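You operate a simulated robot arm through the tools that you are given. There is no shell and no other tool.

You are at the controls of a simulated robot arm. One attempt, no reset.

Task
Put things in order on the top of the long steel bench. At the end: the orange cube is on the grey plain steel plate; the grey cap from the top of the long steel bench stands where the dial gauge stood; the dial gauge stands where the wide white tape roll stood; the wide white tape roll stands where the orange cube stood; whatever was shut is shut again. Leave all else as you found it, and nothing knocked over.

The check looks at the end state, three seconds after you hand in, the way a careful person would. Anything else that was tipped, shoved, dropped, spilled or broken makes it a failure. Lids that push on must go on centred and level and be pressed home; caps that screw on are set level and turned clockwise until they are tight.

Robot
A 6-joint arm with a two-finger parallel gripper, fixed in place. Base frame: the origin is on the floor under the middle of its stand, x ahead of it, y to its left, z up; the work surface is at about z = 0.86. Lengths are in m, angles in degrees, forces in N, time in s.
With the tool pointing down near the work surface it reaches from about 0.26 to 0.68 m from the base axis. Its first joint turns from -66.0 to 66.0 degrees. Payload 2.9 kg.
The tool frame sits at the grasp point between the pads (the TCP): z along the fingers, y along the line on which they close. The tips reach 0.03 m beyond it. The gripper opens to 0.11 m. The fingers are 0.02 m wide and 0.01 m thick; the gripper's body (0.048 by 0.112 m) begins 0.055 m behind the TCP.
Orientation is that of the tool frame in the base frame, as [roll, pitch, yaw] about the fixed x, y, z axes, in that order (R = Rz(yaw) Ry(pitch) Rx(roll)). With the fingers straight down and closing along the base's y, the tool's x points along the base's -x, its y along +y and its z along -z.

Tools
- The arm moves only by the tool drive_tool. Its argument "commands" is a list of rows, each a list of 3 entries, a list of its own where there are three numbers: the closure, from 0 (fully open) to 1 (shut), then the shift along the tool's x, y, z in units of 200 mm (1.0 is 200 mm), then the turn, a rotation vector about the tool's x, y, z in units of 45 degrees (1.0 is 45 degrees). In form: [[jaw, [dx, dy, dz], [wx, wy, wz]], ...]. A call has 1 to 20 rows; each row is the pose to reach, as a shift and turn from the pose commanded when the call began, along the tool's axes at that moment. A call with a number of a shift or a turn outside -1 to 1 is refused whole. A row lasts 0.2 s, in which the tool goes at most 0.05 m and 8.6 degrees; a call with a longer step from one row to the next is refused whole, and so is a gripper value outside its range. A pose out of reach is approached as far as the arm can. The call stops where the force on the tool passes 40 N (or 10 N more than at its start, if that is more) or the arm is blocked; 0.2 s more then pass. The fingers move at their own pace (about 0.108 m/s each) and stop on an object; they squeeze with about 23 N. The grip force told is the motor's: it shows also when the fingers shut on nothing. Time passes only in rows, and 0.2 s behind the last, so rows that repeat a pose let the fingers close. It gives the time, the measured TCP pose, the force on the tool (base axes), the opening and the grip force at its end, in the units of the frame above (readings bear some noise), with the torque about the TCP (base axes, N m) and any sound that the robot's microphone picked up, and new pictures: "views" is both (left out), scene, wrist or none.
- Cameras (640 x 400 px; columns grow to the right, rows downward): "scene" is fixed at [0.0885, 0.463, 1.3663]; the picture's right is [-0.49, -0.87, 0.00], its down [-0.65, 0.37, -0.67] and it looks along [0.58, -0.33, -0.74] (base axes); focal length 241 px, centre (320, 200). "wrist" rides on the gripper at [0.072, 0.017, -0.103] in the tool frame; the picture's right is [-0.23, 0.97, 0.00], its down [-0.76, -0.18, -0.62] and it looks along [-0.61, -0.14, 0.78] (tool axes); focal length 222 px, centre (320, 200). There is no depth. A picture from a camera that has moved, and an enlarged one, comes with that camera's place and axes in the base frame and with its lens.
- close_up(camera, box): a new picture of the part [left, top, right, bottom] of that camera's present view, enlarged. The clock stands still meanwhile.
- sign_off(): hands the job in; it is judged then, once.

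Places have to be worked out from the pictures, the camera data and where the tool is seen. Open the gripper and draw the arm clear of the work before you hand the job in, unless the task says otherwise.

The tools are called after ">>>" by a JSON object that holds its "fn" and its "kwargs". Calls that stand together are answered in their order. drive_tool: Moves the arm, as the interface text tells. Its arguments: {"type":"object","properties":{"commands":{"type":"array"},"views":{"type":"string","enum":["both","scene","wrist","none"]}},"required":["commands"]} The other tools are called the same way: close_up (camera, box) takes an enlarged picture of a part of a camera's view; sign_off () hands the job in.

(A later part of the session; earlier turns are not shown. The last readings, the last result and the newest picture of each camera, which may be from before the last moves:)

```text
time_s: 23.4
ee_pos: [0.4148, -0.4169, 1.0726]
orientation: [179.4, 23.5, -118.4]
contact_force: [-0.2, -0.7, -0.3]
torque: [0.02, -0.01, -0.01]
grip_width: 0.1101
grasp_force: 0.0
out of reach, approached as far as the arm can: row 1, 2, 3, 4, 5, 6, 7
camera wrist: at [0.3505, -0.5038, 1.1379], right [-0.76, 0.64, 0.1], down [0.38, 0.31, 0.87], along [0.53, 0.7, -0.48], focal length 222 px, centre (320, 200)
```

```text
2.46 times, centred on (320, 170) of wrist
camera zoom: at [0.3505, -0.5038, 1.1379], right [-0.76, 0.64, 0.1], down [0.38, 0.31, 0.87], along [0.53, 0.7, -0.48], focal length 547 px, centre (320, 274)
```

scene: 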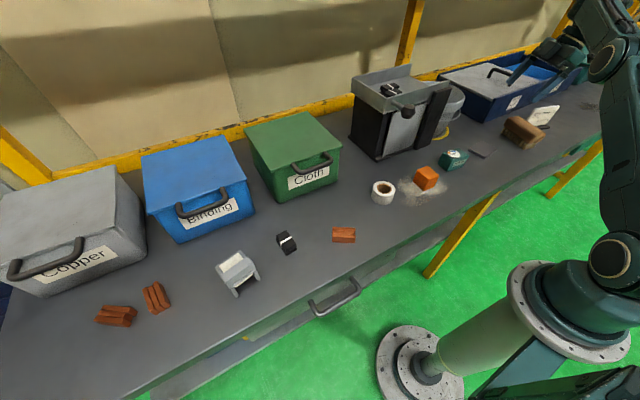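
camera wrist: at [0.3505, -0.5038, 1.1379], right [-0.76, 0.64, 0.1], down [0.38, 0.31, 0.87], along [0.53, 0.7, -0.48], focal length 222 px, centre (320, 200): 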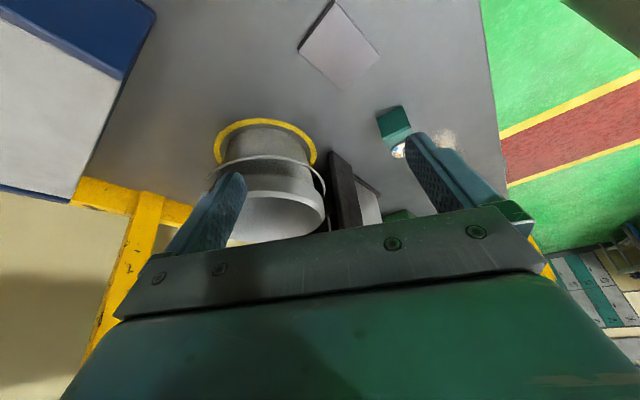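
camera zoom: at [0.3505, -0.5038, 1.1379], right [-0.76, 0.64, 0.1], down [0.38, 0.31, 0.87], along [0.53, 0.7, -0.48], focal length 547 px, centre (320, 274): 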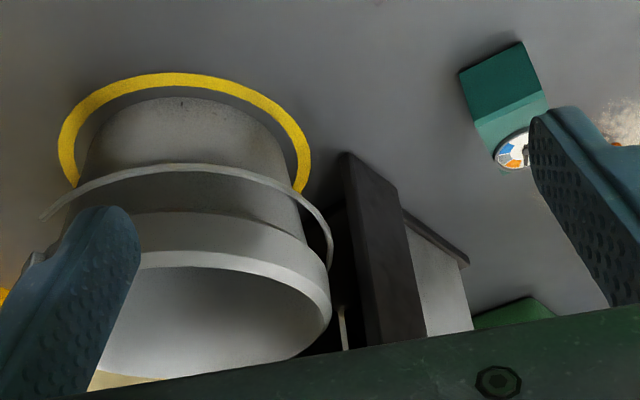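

The view is nearly there; the gap between slab and bucket is narrow from this angle. I move the camera lower and turn it to look straight through that gap into the housing.

>>> {"fn": "drive_tool", "kwargs": {"commands": [[0, [0.04, 0.067, 0.08], [0.077, 0, 0.085]], [0, [0.08, 0.134, 0.165], [0.154, 0, 0.17]], [0, [0.12, 0.2, 0.25], [0.23, 0, 0.255]], [0, [0.156, 0.267, 0.33], [0.308, 0, 0.339]], [0, [0.156, 0.267, 0.33], [0.308, 0, 0.339]]], "views": "both"}}

```text
time_s: 24.6
ee_pos: [0.4382, -0.4532, 1.0263]
orientation: [-173.5, 24.2, -135.0]
contact_force: [0.2, -0.1, 0.1]
torque: [0.01, 0.01, 0.02]
grip_width: 0.1098
grasp_force: 0.1
out of reach, approached as far as the arm can: row 1, 2, 3, 4, 5
camera wrist: at [0.3429, -0.5086, 1.0876], right [-0.51, 0.86, -0.01], down [0.38, 0.23, 0.9], along [0.77, 0.45, -0.44], focal length 222 px, centre (320, 200)
```

scene: 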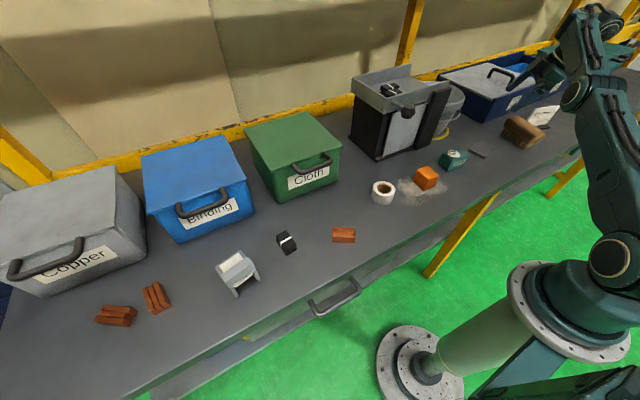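
wrist: 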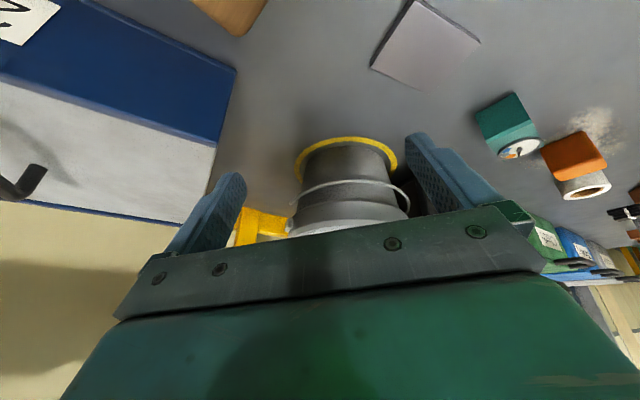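

The arm is at its limit in this posture; I undo the tilt to return to a well-reachable pose before trying another viewpoint.

>>> {"fn": "drive_tool", "kwargs": {"commands": [[0, [-0.05, 0, -0.1], [0, 0.15, 0]], [0, [-0.1, 0, -0.2], [0, 0.3, 0]], [0, [-0.15, 0, -0.3], [0, 0.45, 0]], [0, [-0.2, 0, -0.4], [0, 0.6, 0]], [0, [-0.2, 0, -0.4], [0, 0.75, 0]], [0, [-0.2, 0, -0.4], [0, 0.9, 0]], [0, [-0.2, 0, -0.4], [0, 0.9, 0]]], "views": "none"}}

```text
time_s: 26.2
ee_pos: [0.4153, -0.4353, 1.0809]
orientation: [-173.7, -15.6, -139.3]
contact_force: [-0.3, 0.1, -0.1]
torque: [0.0, -0.03, -0.01]
grip_width: 0.1099
grasp_force: 0.0
out of reach, approached as far as the arm can: row 4, 5, 6, 7
```

>>> {"fn": "drive_tool", "kwargs": {"commands": [[0, [0.01, 0.07, -0.066], [-0.04, 0.016, 0.144]], [0, [0.02, 0.14, -0.132], [-0.081, 0.032, 0.288]], [0, [0.03, 0.21, -0.198], [-0.121, 0.048, 0.432]], [0, [0.04, 0.28, -0.264], [-0.162, 0.064, 0.577]], [0, [0.05, 0.35, -0.33], [-0.2, 0.08, 0.72]], [0, [0.06, 0.42, -0.396], [-0.243, 0.096, 0.865]], [0, [0.06, 0.42, -0.396], [-0.243, 0.096, 0.865]]], "views": "both"}}

```text
time_s: 27.8
ee_pos: [0.3685, -0.3589, 1.1171]
orientation: [-174.6, -10.6, -178.6]
contact_force: [0.0, -1.2, -0.4]
torque: [-0.01, 0.04, 0.02]
grip_width: 0.11
grasp_force: 0.1
out of reach, approached as far as the arm can: row 1, 2, 3, 4, 5, 6, 7
camera wrist: at [0.3154, -0.333, 1.2291], right [0.18, 0.97, -0.13], down [0.87, -0.1, 0.49], along [0.46, -0.2, -0.86], focal length 222 px, centre (320, 200)
```

scene: 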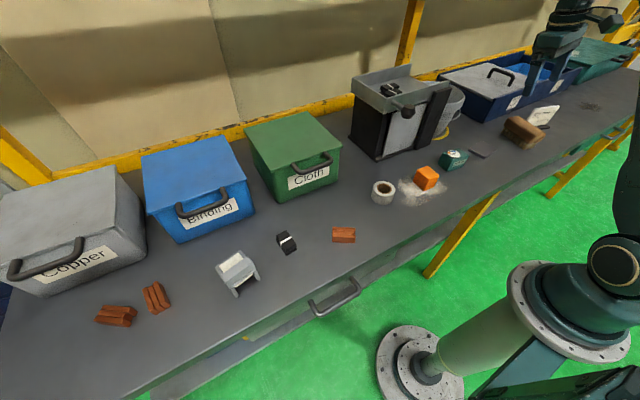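
wrist: 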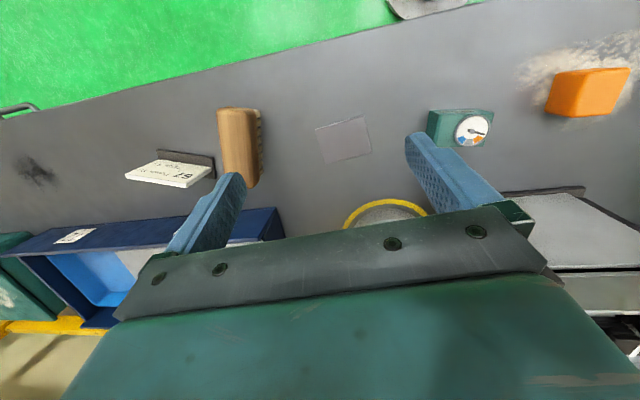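

Nothing cap-like on the right part of the bench. I straighten the tool and move back in front of the housing for a close frontal look at the panel, gaps and slab.

>>> {"fn": "drive_tool", "kwargs": {"commands": [[0, [0.02, 0.16, -0.02], [-0.02, -0.04, 0]], [0, [0.04, 0.33, -0.02], [-0.04, -0.08, 0]], [0, [0.06, 0.5, -0.03], [-0.06, -0.12, 0]], [0, [0.08, 0.66, -0.04], [-0.08, -0.16, 0]], [0, [0.1, 0.83, -0.05], [-0.1, -0.2, 0]], [0, [0.127, 0.99, -0.06], [-0.12, -0.236, 0]], [0, [0.127, 0.99, -0.06], [-0.12, -0.236, 0]]], "views": "none"}}

```text
time_s: 29.4
ee_pos: [0.3355, -0.1594, 1.1467]
orientation: [-179.0, -5.4, -179.4]
contact_force: [0.6, -0.5, -0.3]
torque: [0.0, -0.01, -0.01]
grip_width: 0.1097
grasp_force: 0.0
out of reach, approached as far as the arm can: row 1, 2
```

>>> {"fn": "drive_tool", "kwargs": {"commands": [[0, [-0.09, 0.02, 0.09], [0, -0.166, 0]], [0, [-0.19, 0.03, 0.19], [0, -0.333, 0]], [0, [-0.29, 0.05, 0.28], [0, -0.5, 0]], [0, [-0.38, 0.07, 0.38], [0, -0.666, 0]], [0, [-0.48, 0.08, 0.47], [0, -0.833, 0]], [0, [-0.58, 0.1, 0.57], [0, -1.0, 0]], [0, [-0.58, 0.1, 0.57], [0, -1.0, 0]]], "views": "both"}}

```text
time_s: 31.0
ee_pos: [0.438, -0.1397, 1.0251]
orientation: [-178.8, 39.7, -178.5]
contact_force: [0.5, 0.0, -0.3]
torque: [0.0, 0.02, 0.0]
grip_width: 0.1101
grasp_force: 0.1
camera wrist: at [0.317, -0.1237, 1.0572], right [0.16, 0.98, 0.13], down [0.19, -0.16, 0.97], along [0.97, -0.13, -0.21], focal length 222 px, centre (320, 200)
```

scene: 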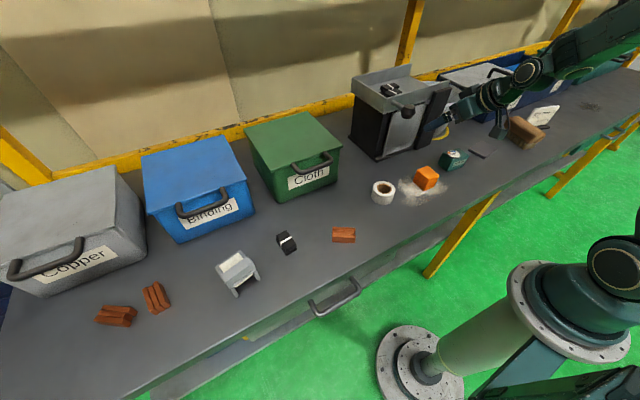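
wrist: 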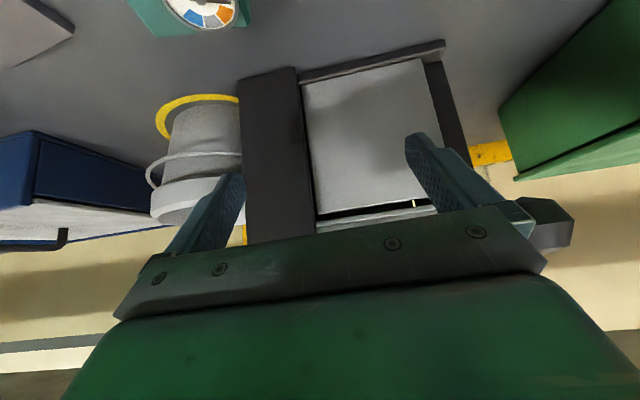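

>>> {"fn": "close_up", "kwargs": {"camera": "wrist", "box": [220, 30, 500, 240]}}

>>> {"fn": "close_up", "kwargs": {"camera": "wrist", "box": [300, 170, 460, 240]}}

```text
1.90 times, centred on (360, 135) of wrist
camera zoom: at [0.317, -0.1237, 1.0572], right [0.16, 0.98, 0.13], down [0.19, -0.16, 0.97], along [0.97, -0.13, -0.21], focal length 423 px, centre (244, 324)
```

zoom: 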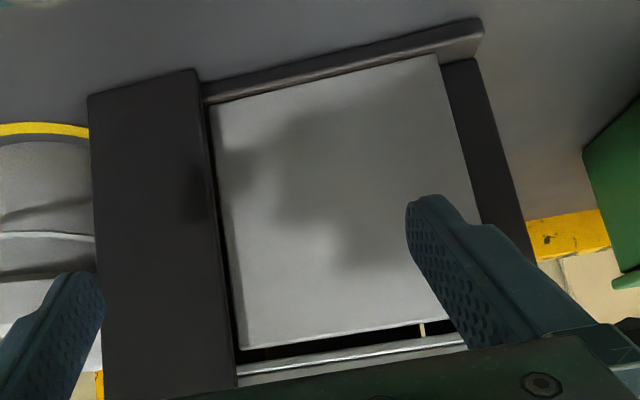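

```text
4.00 times, centred on (380, 205) of wrist
camera zoom: at [0.317, -0.1237, 1.0572], right [0.16, 0.98, 0.13], down [0.19, -0.16, 0.97], along [0.97, -0.13, -0.21], focal length 888 px, centre (80, 180)
```

zoom: 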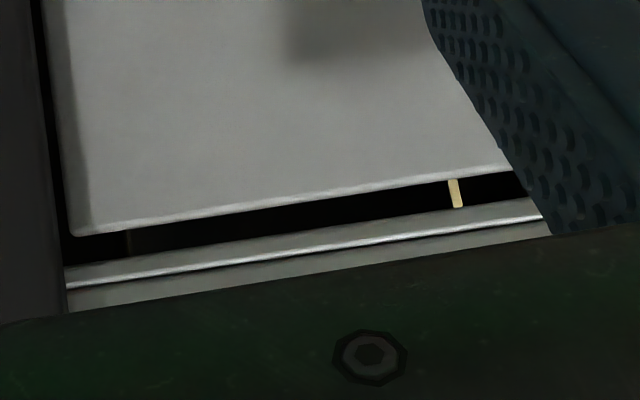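

The housing has a back wall and a panel with gaps; still no cap visible through them. I back off, then go left for a really close look at the grey cradle-like object before touching anything.

>>> {"fn": "drive_tool", "kwargs": {"commands": [[0, [0, 0.05, -0.13], [0, 0.147, 0]], [0, [0, 0.1, -0.26], [0, 0.293, 0]], [0, [0, 0.2, -0.39], [0, 0.44, 0]], [0, [0, 0.3, -0.52], [0, 0.587, 0]], [0, [0, 0.4, -0.65], [0, 0.733, 0]], [0, [0, 0.5, -0.78], [0, 0.88, 0]], [0, [0, 0.6, -0.78], [0, 0.88, 0]], [0, [0, 0.6, -0.78], [0, 0.88, 0]]], "views": "none"}}

>>> {"fn": "drive_tool", "kwargs": {"commands": [[0, [0.02, 0.14, 0], [0, 0, -0.16]], [0, [0.04, 0.28, 0], [0, 0, -0.32]], [0, [0.08, 0.42, 0], [0, 0, -0.48]], [0, [0.12, 0.56, 0], [0, 0, -0.64]], [0, [0.16, 0.7, 0], [0, 0, -0.8]], [0, [0.2, 0.85, 0], [0, 0, -0.95]], [0, [0.2, 1.0, 0], [0, 0, -1.0]], [0, [0.2, 1.0, 0], [0, 0, -1.0]]], "views": "wrist"}}

```text
time_s: 32.8
ee_pos: [0.3386, -0.0196, 1.1419]
orientation: [-179.0, 0.0, -179.5]
contact_force: [-0.7, 0.3, 0.1]
torque: [-0.03, -0.02, -0.01]
grip_width: 0.1102
grasp_force: 0.1
```

```text
time_s: 34.6
ee_pos: [0.2959, 0.1778, 1.1377]
orientation: [-179.3, -0.6, -134.2]
contact_force: [0.8, -0.1, 0.1]
torque: [0.01, -0.02, 0.02]
grip_width: 0.1102
grasp_force: 0.0
camera wrist: at [0.2333, 0.1399, 1.241], right [-0.54, 0.84, -0.01], down [0.66, 0.43, 0.62], along [0.53, 0.32, -0.79], focal length 222 px, centre (320, 200)
```

wrist: 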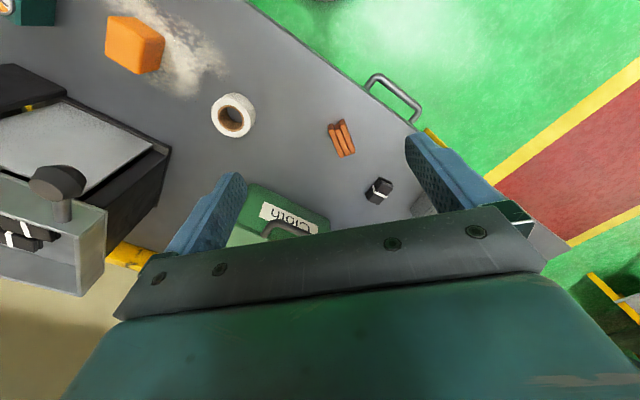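

>>> {"fn": "drive_tool", "kwargs": {"commands": [[0, [-0.11, 0.147, 0.06], [0, 0, -0.07]], [0, [-0.22, 0.294, 0.12], [0, 0, -0.14]], [0, [-0.33, 0.44, 0.18], [0, 0, -0.21]], [0, [-0.44, 0.588, 0.24], [0, 0, -0.28]], [0, [-0.54, 0.735, 0.3], [0, 0, -0.33]], [0, [-0.54, 0.735, 0.3], [0, 0, -0.33]]], "views": "wrist"}}

```text
time_s: 36.0
ee_pos: [0.2676, 0.3599, 1.0734]
orientation: [-179.5, -0.8, -119.5]
contact_force: [-1.2, -0.3, 0.2]
torque: [-0.01, 0.0, -0.06]
grip_width: 0.1099
grasp_force: 0.1
camera wrist: at [0.2186, 0.3076, 1.1773], right [-0.74, 0.68, -0.01], down [0.53, 0.59, 0.61], along [0.42, 0.45, -0.79], focal length 222 px, centre (320, 200)
```

wrist: 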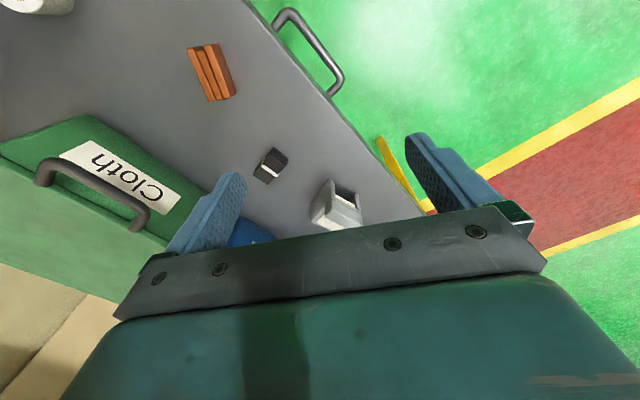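

>>> {"fn": "drive_tool", "kwargs": {"commands": [[0, [0, 0.05, 0], [0, -0.15, 0]], [0, [0, 0.1, 0], [0, -0.3, 0]], [0, [0, 0.15, 0], [0, -0.45, 0]], [0, [0, 0.2, 0], [0, -0.6, 0]], [0, [0, 0.2, 0], [0, -0.6, 0]]], "views": "wrist"}}

>>> {"fn": "close_up", "kwargs": {"camera": "wrist", "box": [230, 60, 450, 210]}}

```text
time_s: 37.2
ee_pos: [0.2326, 0.3781, 1.0732]
orientation: [-179.6, 26.2, -119.3]
contact_force: [0.5, 0.2, -0.1]
torque: [0.01, 0.02, -0.01]
grip_width: 0.1101
grasp_force: 0.1
camera wrist: at [0.1639, 0.2909, 1.1337], right [-0.75, 0.66, 0.09], down [0.35, 0.27, 0.9], along [0.56, 0.7, -0.43], focal length 222 px, centre (320, 200)
```

wrist: 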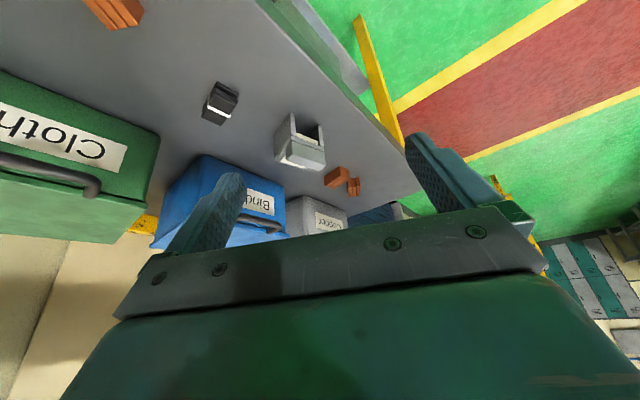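

```text
2.67 times, centred on (340, 135) of wrist
camera zoom: at [0.1639, 0.2909, 1.1337], right [-0.75, 0.66, 0.09], down [0.35, 0.27, 0.9], along [0.56, 0.7, -0.43], focal length 592 px, centre (267, 373)
```

zoom: 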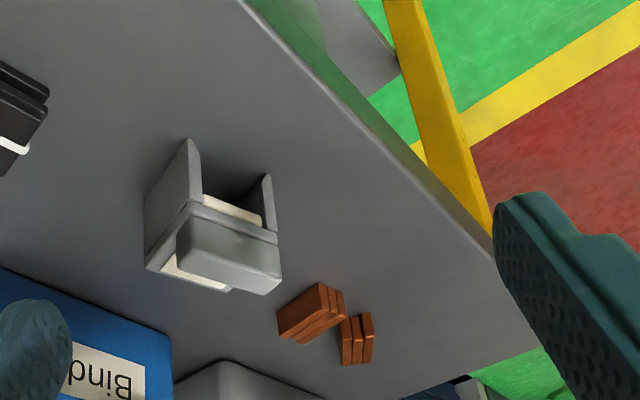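

The grey thing is a small dispenser with paper sheets, not a cap. Remaining hiding place is inside the housing; I go back and view it through its open right side with a pose inside the arm's reach.

>>> {"fn": "drive_tool", "kwargs": {"commands": [[0, [0.066, -0.117, -0.107], [0, 0.097, 0]], [0, [0.132, -0.233, -0.213], [0, 0.193, 0]], [0, [0.198, -0.35, -0.32], [0, 0.29, 0]], [0, [0.264, -0.467, -0.427], [0, 0.387, 0]], [0, [0.33, -0.583, -0.533], [0, 0.483, 0]], [0, [0.396, -0.7, -0.64], [0, 0.58, 0]], [0, [0.396, -0.7, -0.64], [0, 0.58, 0]]], "views": "none"}}

```text
time_s: 38.8
ee_pos: [0.2877, 0.196, 1.1576]
orientation: [-179.6, 0.0, -119.4]
contact_force: [-0.2, 0.3, 0.8]
torque: [0.02, -0.01, -0.02]
grip_width: 0.1101
grasp_force: 0.1
```

>>> {"fn": "drive_tool", "kwargs": {"commands": [[0, [0.15, -0.142, 0], [0, 0, 0.09]], [0, [0.3, -0.284, 0], [0, 0, 0.18]], [0, [0.45, -0.426, 0], [0, 0, 0.27]], [0, [0.6, -0.568, 0], [0, 0, 0.36]], [0, [0.748, -0.71, 0], [0, 0, 0.44]], [0, [0.748, -0.71, 0], [0, 0, 0.44]]], "views": "none"}}

>>> {"fn": "drive_tool", "kwargs": {"commands": [[0, [0.13, -0.152, 0], [0, 0, 0]], [0, [0.26, -0.304, 0], [0, 0, 0]], [0, [0.39, -0.456, 0], [0, 0, 0]], [0, [0.52, -0.608, 0], [0, 0, 0]], [0, [0.65, -0.75, 0], [0, 0, 0]], [0, [0.65, -0.75, 0], [0, 0, 0]]], "views": "none"}}

```text
time_s: 40.2
ee_pos: [0.3401, -0.0047, 1.1582]
orientation: [-179.6, 0.2, -139.3]
contact_force: [0.6, -0.6, -0.3]
torque: [0.02, -0.01, 0.0]
grip_width: 0.1102
grasp_force: 0.0
```

```text
time_s: 41.6
ee_pos: [0.3371, -0.203, 1.1558]
orientation: [-179.7, 0.2, -139.3]
contact_force: [1.0, 0.7, 0.1]
torque: [0.02, 0.0, -0.01]
grip_width: 0.1099
grasp_force: 0.1
```

>>> {"fn": "drive_tool", "kwargs": {"commands": [[0, [0.088, -0.12, 0.04], [0, -0.13, 0]], [0, [0.176, -0.24, 0.08], [0, -0.26, 0]], [0, [0.264, -0.36, 0.16], [0, -0.39, 0]], [0, [0.352, -0.48, 0.25], [0, -0.52, 0]], [0, [0.44, -0.6, 0.35], [0, -0.65, 0]], [0, [0.528, -0.713, 0.45], [0, -0.78, 0]], [0, [0.528, -0.713, 0.45], [0, -0.78, 0]]], "views": "both"}}

>>> {"fn": "close_up", "kwargs": {"camera": "wrist", "box": [220, 60, 460, 220]}}

```text
time_s: 43.2
ee_pos: [0.3705, -0.3655, 1.065]
orientation: [-179.5, 35.3, -139.1]
contact_force: [0.7, -0.1, -0.4]
torque: [-0.01, -0.02, 0.05]
grip_width: 0.11
grasp_force: 0.0
out of reach, approached as far as the arm can: row 6, 7
camera wrist: at [0.2693, -0.4299, 1.1069], right [-0.5, 0.86, 0.12], down [0.31, 0.04, 0.95], along [0.81, 0.51, -0.29], focal length 222 px, centre (320, 200)
```

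scene: 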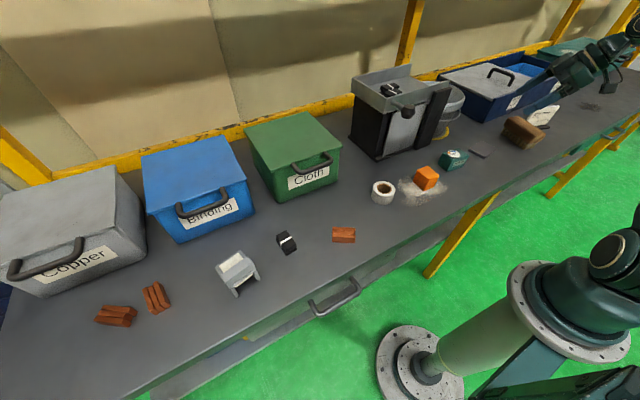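
wrist: 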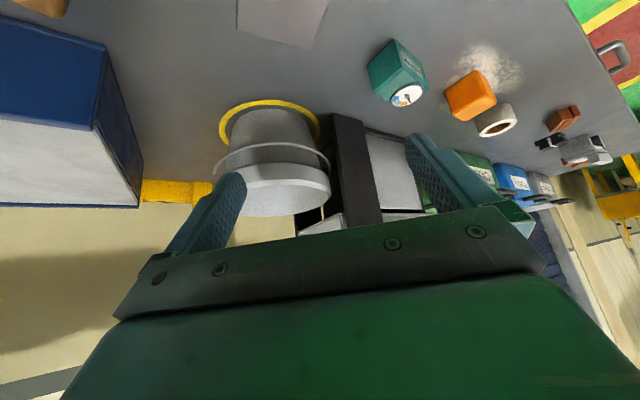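

```text
2.50 times, centred on (340, 140) of wrist
camera zoom: at [0.2693, -0.4299, 1.1069], right [-0.5, 0.86, 0.12], down [0.31, 0.04, 0.95], along [0.81, 0.51, -0.29], focal length 555 px, centre (270, 350)
```

zoom: 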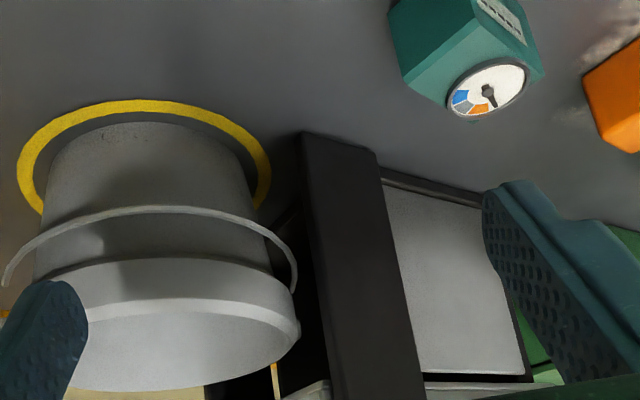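

>>> {"fn": "close_up", "kwargs": {"camera": "wrist", "box": [310, 110, 370, 160]}}

>>> {"fn": "close_up", "kwargs": {"camera": "wrist", "box": [290, 150, 370, 220]}}

```text
8.00 times, centred on (340, 135) of wrist
camera zoom: at [0.2693, -0.4299, 1.1069], right [-0.5, 0.86, 0.12], down [0.31, 0.04, 0.95], along [0.81, 0.51, -0.29], focal length 1777 px, centre (160, 720)
```

zoom: 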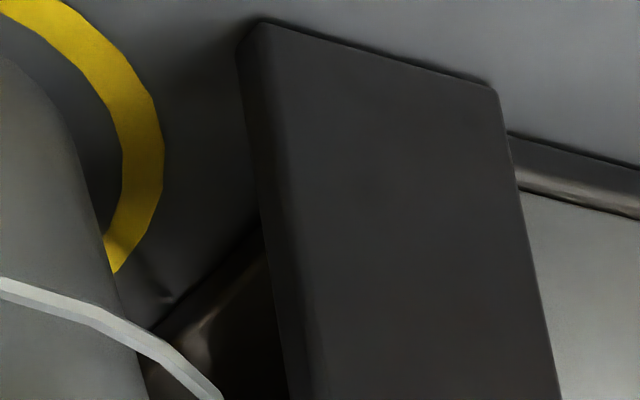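

```text
5.71 times, centred on (330, 185) of wrist
camera zoom: at [0.2693, -0.4299, 1.1069], right [-0.5, 0.86, 0.12], down [0.31, 0.04, 0.95], along [0.81, 0.51, -0.29], focal length 1269 px, centre (263, 286)
```

zoom: 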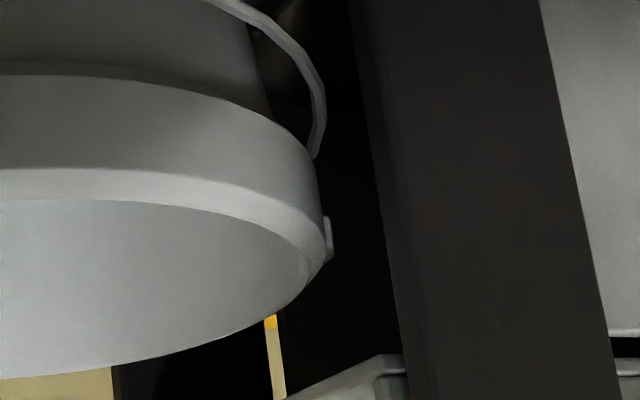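

No cap is visible through that gap. I scan the fixed camera's bench area in tiles at high zoom, in case a small grey cap blends into the grey bench.

>>> {"fn": "close_up", "kwargs": {"camera": "scene", "box": [0, 260, 160, 360]}}

>>> {"fn": "close_up", "kwargs": {"camera": "scene", "box": [100, 180, 260, 280]}}

>>> {"fn": "close_up", "kwargs": {"camera": "scene", "box": [230, 130, 390, 230]}}

>>> {"fn": "close_up", "kwargs": {"camera": "scene", "box": [300, 190, 460, 290]}}

>>> {"fn": "close_up", "kwargs": {"camera": "scene", "box": [420, 80, 560, 170]}}

>>> {"fn": "close_up", "kwargs": {"camera": "scene", "box": [520, 30, 640, 150]}}

>>> {"fn": "close_up", "kwargs": {"camera": "scene", "box": [0, 0, 240, 160]}}

```text
4.00 times, centred on (80, 310) of scene
camera zoom: at [0.0885, 0.463, 1.3663], right [-0.49, -0.87, 0.0], down [-0.65, 0.37, -0.67], along [0.58, -0.33, -0.74], focal length 964 px, centre (1280, -240)
```

zoom: 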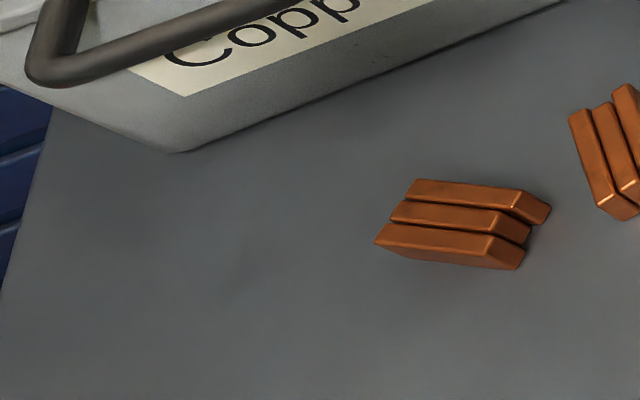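

```text
4.00 times, centred on (180, 230) of scene
camera zoom: at [0.0885, 0.463, 1.3663], right [-0.49, -0.87, 0.0], down [-0.65, 0.37, -0.67], along [0.58, -0.33, -0.74], focal length 964 px, centre (880, 80)
```

zoom: 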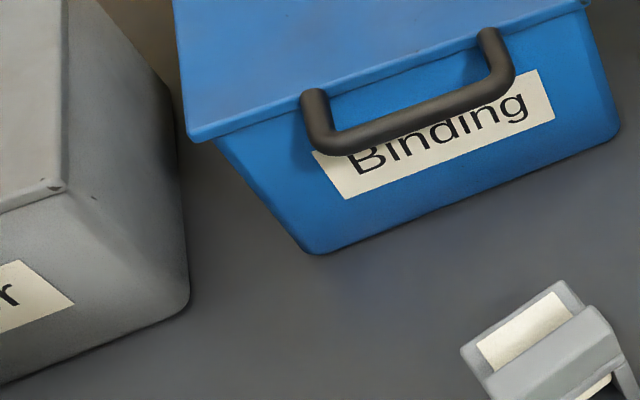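

```text
4.00 times, centred on (310, 180) of scene
camera zoom: at [0.0885, 0.463, 1.3663], right [-0.49, -0.87, 0.0], down [-0.65, 0.37, -0.67], along [0.58, -0.33, -0.74], focal length 964 px, centre (360, 280)
```

zoom: 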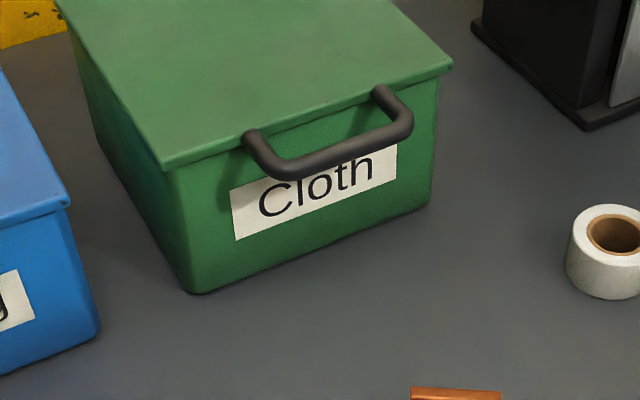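

```text
4.00 times, centred on (380, 240) of scene
camera zoom: at [0.0885, 0.463, 1.3663], right [-0.49, -0.87, 0.0], down [-0.65, 0.37, -0.67], along [0.58, -0.33, -0.74], focal length 964 px, centre (80, 40)
```

zoom: 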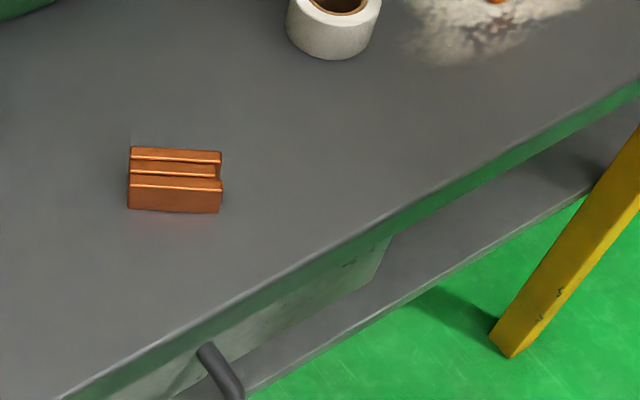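

```text
4.44 times, centred on (490, 125) of scene
camera zoom: at [0.0885, 0.463, 1.3663], right [-0.49, -0.87, 0.0], down [-0.65, 0.37, -0.67], along [0.58, -0.33, -0.74], focal length 1071 px, centre (-436, 533)
```

zoom: 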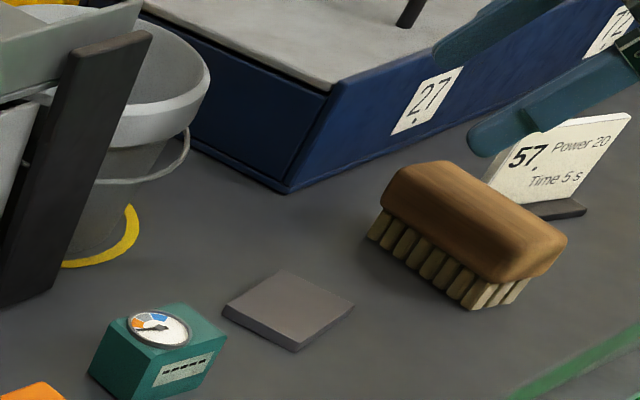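

```text
3.33 times, centred on (580, 90) of scene
camera zoom: at [0.0885, 0.463, 1.3663], right [-0.49, -0.87, 0.0], down [-0.65, 0.37, -0.67], along [0.58, -0.33, -0.74], focal length 803 px, centre (-547, 567)
```

zoom: 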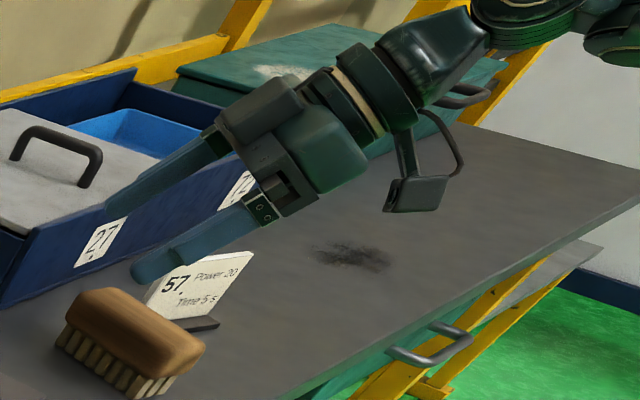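

```text
2.50 times, centred on (120, 80) of scene
camera zoom: at [0.0885, 0.463, 1.3663], right [-0.49, -0.87, 0.0], down [-0.65, 0.37, -0.67], along [0.58, -0.33, -0.74], focal length 602 px, centre (820, 500)
```

zoom: 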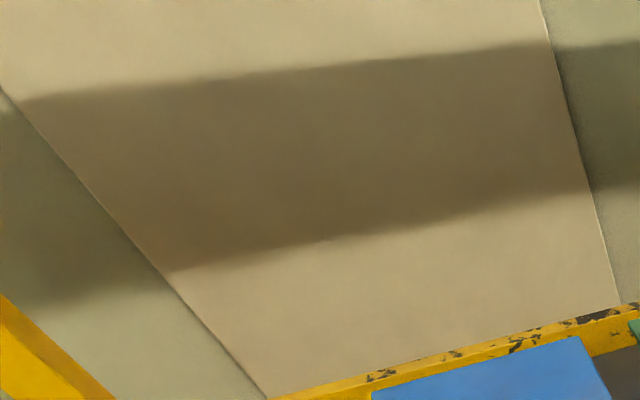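

No small cap is visible anywhere on the open bench. On the way back left I look straight into the tape roll's core and then study the grey dispenser-like object from close by.

>>> {"fn": "drive_tool", "kwargs": {"commands": [[0, [-0.05, 0.1, -0.1], [0, 0.13, 0]], [0, [-0.1, 0.2, -0.2], [0, 0.26, 0]], [0, [-0.15, 0.35, -0.3], [0, 0.39, 0]], [0, [-0.2, 0.5, -0.4], [0, 0.52, 0]], [0, [-0.25, 0.65, -0.45], [0, 0.65, 0]], [0, [-0.3, 0.8, -0.5], [0, 0.78, 0]], [0, [-0.3, 0.8, -0.5], [0, 0.78, 0]]], "views": "none"}}

```text
time_s: 44.8
ee_pos: [0.258, -0.2496, 1.1825]
orientation: [-179.5, 0.1, -139.2]
contact_force: [0.6, -0.1, 1.0]
torque: [0.0, -0.01, 0.0]
grip_width: 0.1102
grasp_force: 0.1
```

>>> {"fn": "drive_tool", "kwargs": {"commands": [[0, [-0.21, 0.078, 0], [0, 0, 0]], [0, [-0.43, 0.156, 0], [0, 0, 0]], [0, [-0.64, 0.234, 0], [0, 0, 0]], [0, [-0.863, 0.312, 0], [0, 0, 0]], [0, [-0.863, 0.312, 0], [0, 0, 0]]], "views": "none"}}

>>> {"fn": "drive_tool", "kwargs": {"commands": [[0, [-0.21, 0.078, 0], [0, 0, 0]], [0, [-0.43, 0.156, 0], [0, 0, 0]], [0, [-0.64, 0.234, 0], [0, 0, 0]], [0, [-0.863, 0.312, 0], [0, 0, 0]], [0, [-0.863, 0.312, 0], [0, 0, 0]]], "views": "wrist"}}

```text
time_s: 46.0
ee_pos: [0.3471, -0.0885, 1.1815]
orientation: [-179.6, 0.2, -139.2]
contact_force: [0.6, -0.5, 1.0]
torque: [0.04, -0.01, 0.02]
grip_width: 0.1102
grasp_force: 0.0
```

```text
time_s: 47.2
ee_pos: [0.4401, 0.0697, 1.1818]
orientation: [-179.6, 0.2, -139.3]
contact_force: [-0.8, -0.4, 0.4]
torque: [0.0, 0.02, 0.0]
grip_width: 0.1103
grasp_force: 0.0
camera wrist: at [0.3739, 0.0348, 1.284], right [-0.46, 0.89, -0.01], down [0.69, 0.36, 0.63], along [0.56, 0.29, -0.78], focal length 222 px, centre (320, 200)
```

wrist: 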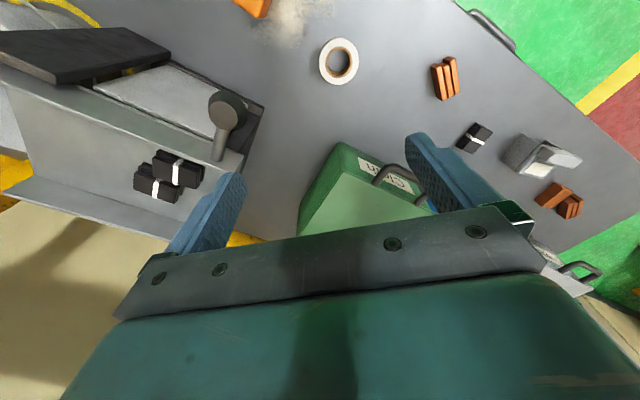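

>>> {"fn": "close_up", "kwargs": {"camera": "wrist", "box": [300, 25, 380, 95]}}

>>> {"fn": "close_up", "kwargs": {"camera": "wrist", "box": [440, 100, 640, 240]}}

>>> {"fn": "close_up", "kwargs": {"camera": "wrist", "box": [0, 10, 270, 240]}}

```text
5.71 times, centred on (340, 60) of wrist
camera zoom: at [0.3739, 0.0348, 1.284], right [-0.46, 0.89, -0.01], down [0.69, 0.36, 0.63], along [0.56, 0.29, -0.78], focal length 1269 px, centre (206, 1000)
```

zoom: 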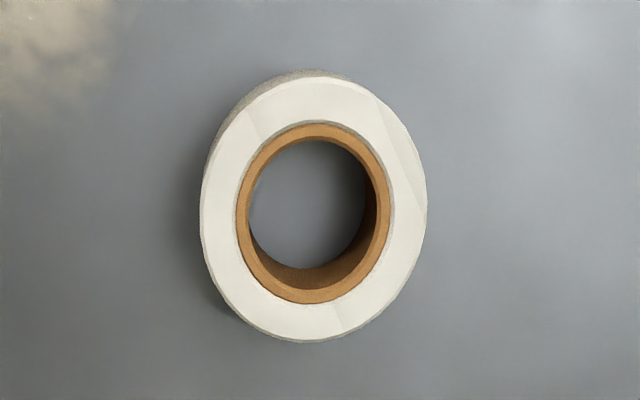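

```text
2.86 times, centred on (540, 170) of wrist
camera zoom: at [0.3739, 0.0348, 1.284], right [-0.46, 0.89, -0.01], down [0.69, 0.36, 0.63], along [0.56, 0.29, -0.78], focal length 635 px, centre (-309, 286)
```

zoom: 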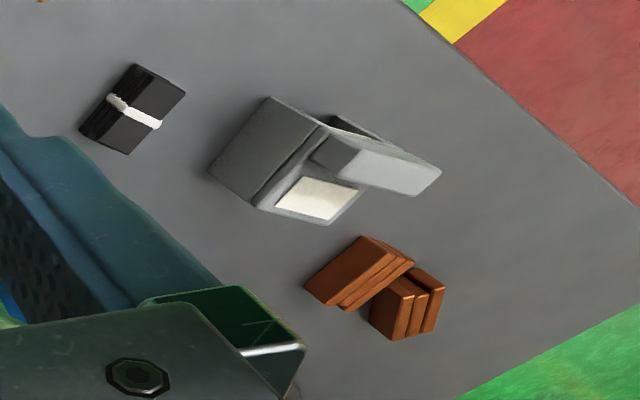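

```text
1.74 times, centred on (135, 125) of wrist
camera zoom: at [0.3739, 0.0348, 1.284], right [-0.46, 0.89, -0.01], down [0.69, 0.36, 0.63], along [0.56, 0.29, -0.78], focal length 386 px, centre (642, 330)
```

zoom: 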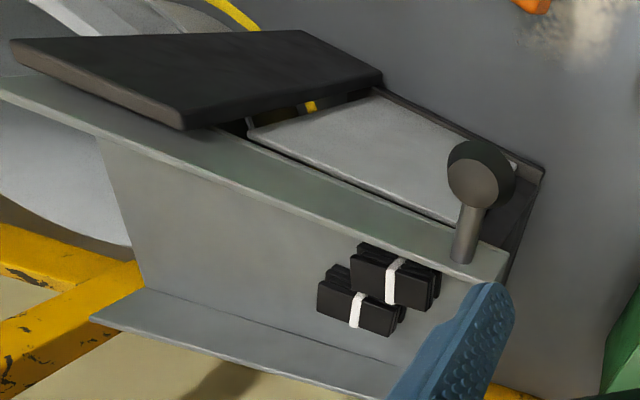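

The roll's core is empty, and the grey thing is a flap-topped card dispenser. Next I check the inside of the bucket from above, staying high over the housing.

>>> {"fn": "drive_tool", "kwargs": {"commands": [[0, [0.0, 0, -0.1], [0, 0, 0.12]], [0, [0.14, -0.1, -0.2], [0, 0, 0.25]], [0, [0.28, -0.2, -0.3], [0, 0, 0.4]], [0, [0.42, -0.3, -0.3], [0, 0, 0.55]], [0, [0.56, -0.4, -0.3], [0, 0, 0.7]], [0, [0.707, -0.513, -0.3], [0, 0, 0.89]], [0, [0.707, -0.513, -0.3], [0, 0, 0.89]]], "views": "none"}}

```text
time_s: 48.8
ee_pos: [0.3998, -0.1016, 1.2418]
orientation: [-179.8, 0.4, -179.4]
contact_force: [0.3, 0.4, 0.3]
torque: [-0.02, -0.01, 0.03]
grip_width: 0.1099
grasp_force: 0.0
```

>>> {"fn": "drive_tool", "kwargs": {"commands": [[0, [-0.09, -0.15, -0.02], [0, 0, 0.1]], [0, [-0.18, -0.3, -0.04], [0, 0, 0.2]], [0, [-0.27, -0.45, -0.05], [0, 0, 0.3]], [0, [-0.36, -0.6, -0.05], [0, 0, 0.4]], [0, [-0.45, -0.75, -0.05], [0, 0, 0.5]], [0, [-0.55, -0.9, -0.05], [0, 0, 0.62]], [0, [-0.55, -0.9, -0.05], [0, 0, 0.62]]], "views": "wrist"}}

```text
time_s: 50.1
ee_pos: [0.4975, -0.2627, 1.233]
orientation: [179.9, -1.1, 156.7]
contact_force: [13.5, -8.1, -23.2]
torque: [0.2, 0.19, 0.02]
grip_width: 0.11
grasp_force: 0.0
out of reach, approached as far as the arm can: row 6
stopped in row 6: the force on the tool passed its limit at 128 N (the readings are from after the stop); the commanded pose is now the measured one
camera wrist: at [0.4406, -0.2191, 1.3367], right [0.59, 0.8, 0.0], down [0.64, -0.47, 0.61], along [0.49, -0.36, -0.79], focal length 222 px, centre (320, 200)
```

wrist: 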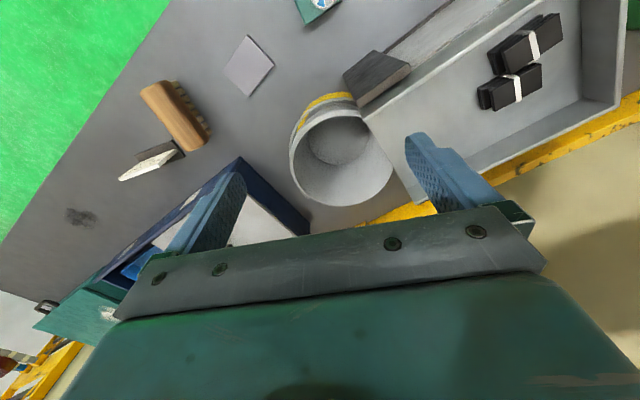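

A force limit was tripped where I expected free air, so I look at the scene before moving on. The bucket itself appears empty.

>>> {"fn": "close_up", "kwargs": {"camera": "scene", "box": [320, 0, 640, 200]}}

>>> {"fn": "close_up", "kwargs": {"camera": "wrist", "box": [270, 80, 430, 220]}}

>>> {"fn": "close_up", "kwargs": {"camera": "scene", "box": [0, 0, 640, 400]}}

```text
2.00 times, centred on (480, 100) of scene
camera zoom: at [0.0885, 0.463, 1.3663], right [-0.49, -0.87, 0.0], down [-0.65, 0.37, -0.67], along [0.58, -0.33, -0.74], focal length 482 px, centre (0, 400)
```

zoom: 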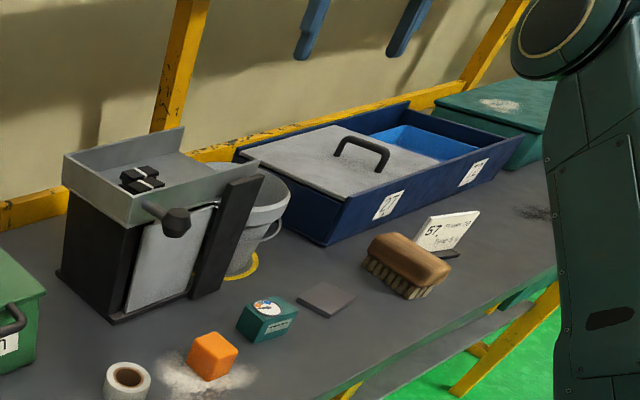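

```text
2.86 times, centred on (350, 150) of wrist
camera zoom: at [0.4406, -0.2191, 1.3367], right [0.59, 0.8, 0.0], down [0.64, -0.47, 0.61], along [0.49, -0.36, -0.79], focal length 635 px, centre (234, 343)
```

zoom: 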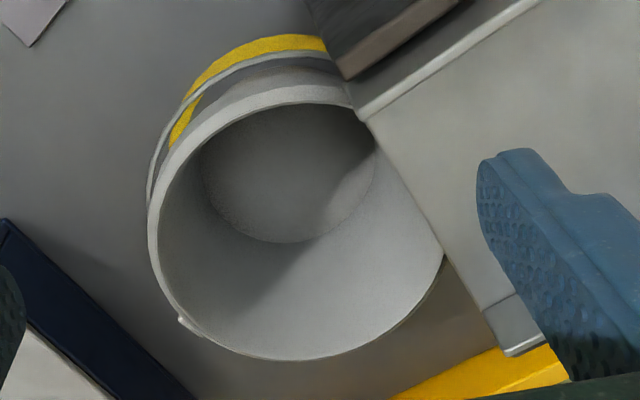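

```text
1.00 times, centred on (320, 200) of scene (not enlarged: the box is as wide or as high as the picture)
camera zoom: at [0.0885, 0.463, 1.3663], right [-0.49, -0.87, 0.0], down [-0.65, 0.37, -0.67], along [0.58, -0.33, -0.74], focal length 241 px, centre (320, 200)
```

zoom: 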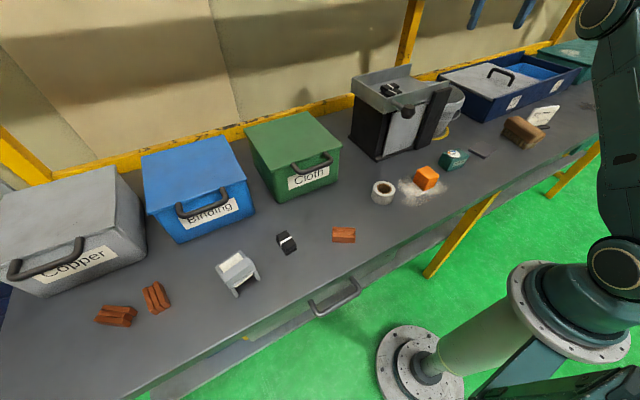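

The bucket is empty and nothing was disturbed; that stop came from the arm's own reach limit. I zoom optically on the housing's details with the fixed camera to find hinges or anything hidden.

>>> {"fn": "close_up", "kwargs": {"camera": "scene", "box": [370, 95, 420, 165]}}

>>> {"fn": "close_up", "kwargs": {"camera": "scene", "box": [400, 80, 450, 155]}}

>>> {"fn": "close_up", "kwargs": {"camera": "scene", "box": [372, 75, 440, 115]}}

>>> {"fn": "close_up", "kwargs": {"camera": "wrist", "box": [330, 0, 640, 190]}}

```text
5.71 times, centred on (395, 130) of scene
camera zoom: at [0.0885, 0.463, 1.3663], right [-0.49, -0.87, 0.0], down [-0.65, 0.37, -0.67], along [0.58, -0.33, -0.74], focal length 1377 px, centre (-109, 600)
```

zoom: 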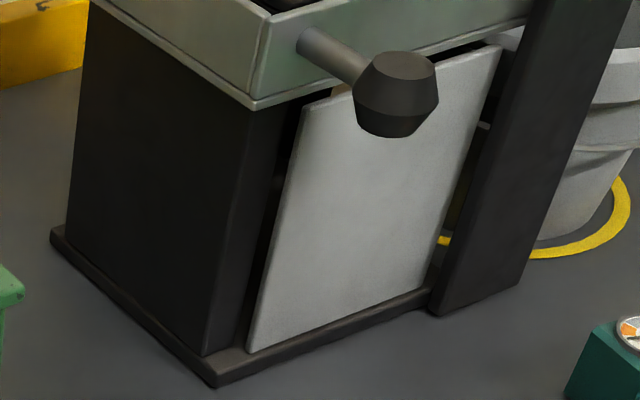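

```text
5.33 times, centred on (425, 118) of scene
camera zoom: at [0.0885, 0.463, 1.3663], right [-0.49, -0.87, 0.0], down [-0.65, 0.37, -0.67], along [0.58, -0.33, -0.74], focal length 1285 px, centre (-240, 640)
```

zoom: 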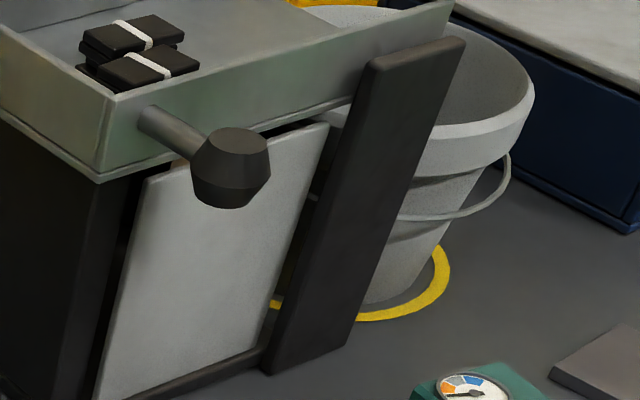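

```text
9.41 times, centred on (406, 95) of scene
camera zoom: at [0.0885, 0.463, 1.3663], right [-0.49, -0.87, 0.0], down [-0.65, 0.37, -0.67], along [0.58, -0.33, -0.74], focal length 2268 px, centre (-489, 1188)
```

zoom: 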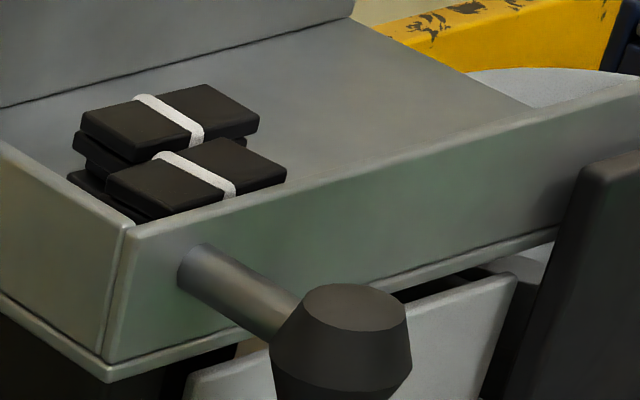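

```text
2.06 times, centred on (485, 95) of wrist
camera zoom: at [0.4406, -0.2191, 1.3367], right [0.59, 0.8, 0.0], down [0.64, -0.47, 0.61], along [0.49, -0.36, -0.79], focal length 459 px, centre (-21, 417)
```

zoom: 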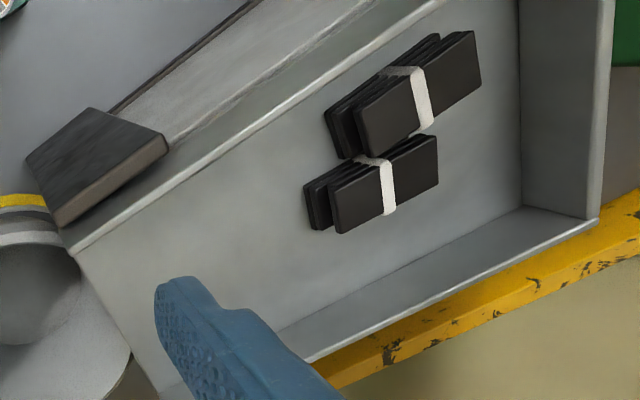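

The panel looks like a thin plate standing on the base ledge in front of the opening. I zoom strongly into the narrow gaps beside it to see what is behind.

>>> {"fn": "close_up", "kwargs": {"camera": "scene", "box": [378, 108, 398, 160]}}

>>> {"fn": "close_up", "kwargs": {"camera": "scene", "box": [408, 100, 432, 150]}}

>>> {"fn": "close_up", "kwargs": {"camera": "scene", "box": [385, 95, 430, 120]}}

```text
7.69 times, centred on (388, 134) of scene
camera zoom: at [0.0885, 0.463, 1.3663], right [-0.49, -0.87, 0.0], down [-0.65, 0.37, -0.67], along [0.58, -0.33, -0.74], focal length 1853 px, centre (-203, 708)
```

zoom: 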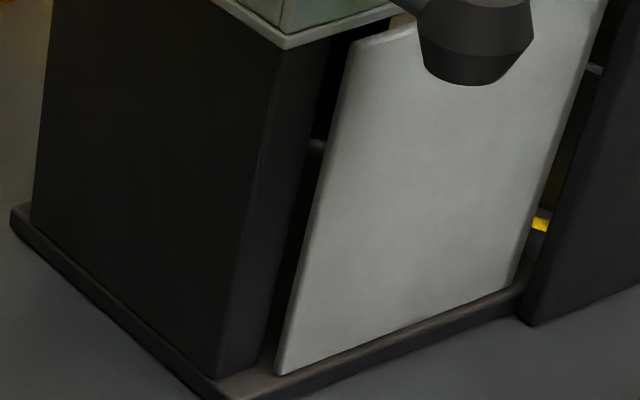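

```text
8.00 times, centred on (420, 125) of scene
camera zoom: at [0.0885, 0.463, 1.3663], right [-0.49, -0.87, 0.0], down [-0.65, 0.37, -0.67], along [0.58, -0.33, -0.74], focal length 1927 px, centre (-480, 800)
```

zoom: 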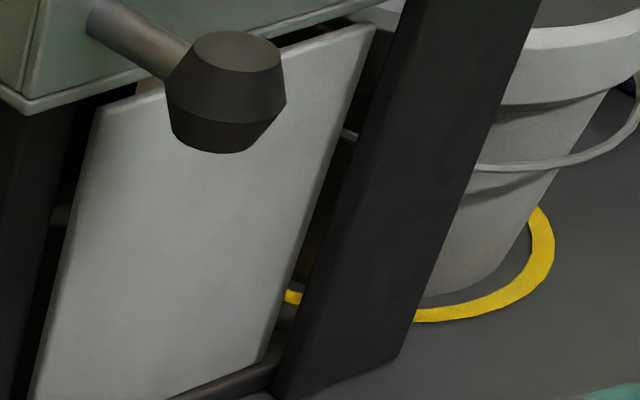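

```text
14.22 times, centred on (408, 108) of scene
camera zoom: at [0.0885, 0.463, 1.3663], right [-0.49, -0.87, 0.0], down [-0.65, 0.37, -0.67], along [0.58, -0.33, -0.74], focal length 3426 px, centre (-924, 1516)
```

zoom: 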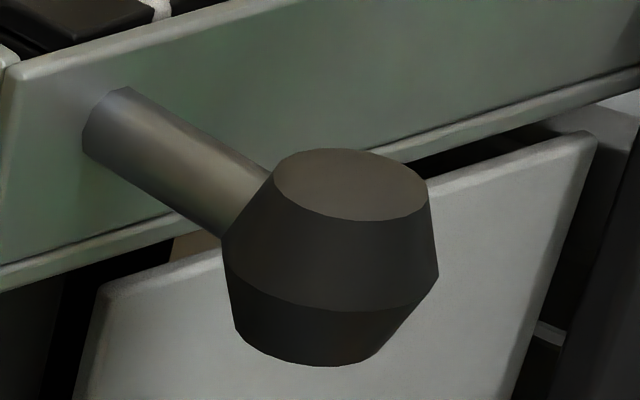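

I can see small pins on both sides of the panel: it is a flap hung on a horizontal axle. I zoom in further on the gaps and pins to see what lies behind.

>>> {"fn": "close_up", "kwargs": {"camera": "scene", "box": [382, 115, 392, 135]}}

>>> {"fn": "close_up", "kwargs": {"camera": "scene", "box": [378, 135, 392, 158]}}

>>> {"fn": "close_up", "kwargs": {"camera": "scene", "box": [412, 105, 430, 148]}}

```text
16.00 times, centred on (387, 125) of scene
camera zoom: at [0.0885, 0.463, 1.3663], right [-0.49, -0.87, 0.0], down [-0.65, 0.37, -0.67], along [0.58, -0.33, -0.74], focal length 3855 px, centre (-752, 1400)
```

zoom: 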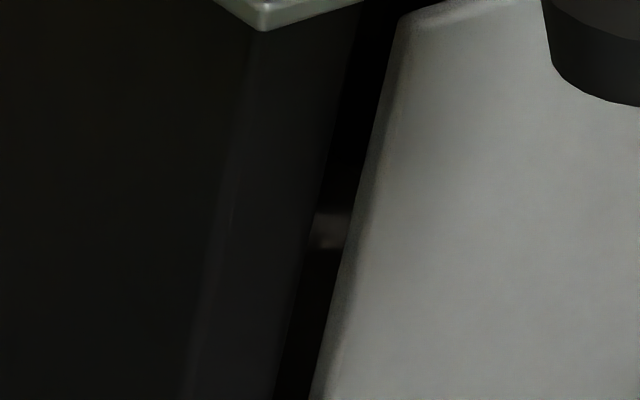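

```text
16.00 times, centred on (385, 146) of scene
camera zoom: at [0.0885, 0.463, 1.3663], right [-0.49, -0.87, 0.0], down [-0.65, 0.37, -0.67], along [0.58, -0.33, -0.74], focal length 3855 px, centre (-720, 1056)
```

zoom: 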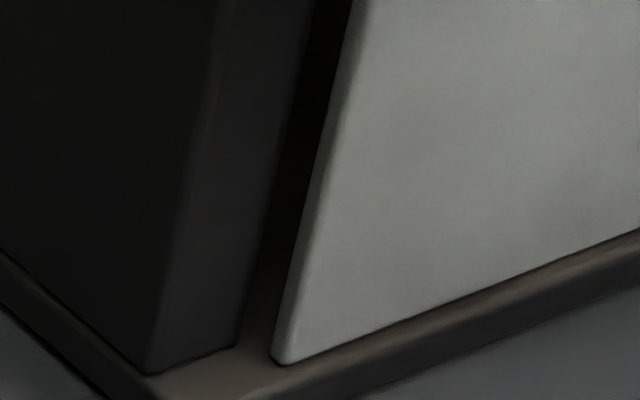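

```text
9.30 times, centred on (421, 126) of scene
camera zoom: at [0.0885, 0.463, 1.3663], right [-0.49, -0.87, 0.0], down [-0.65, 0.37, -0.67], along [0.58, -0.33, -0.74], focal length 2241 px, centre (-620, 884)
```

zoom: 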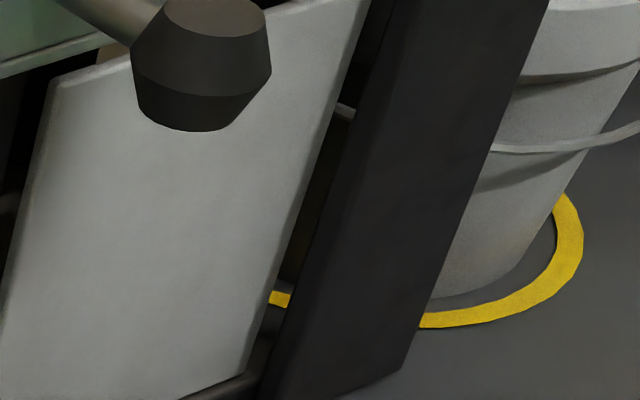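

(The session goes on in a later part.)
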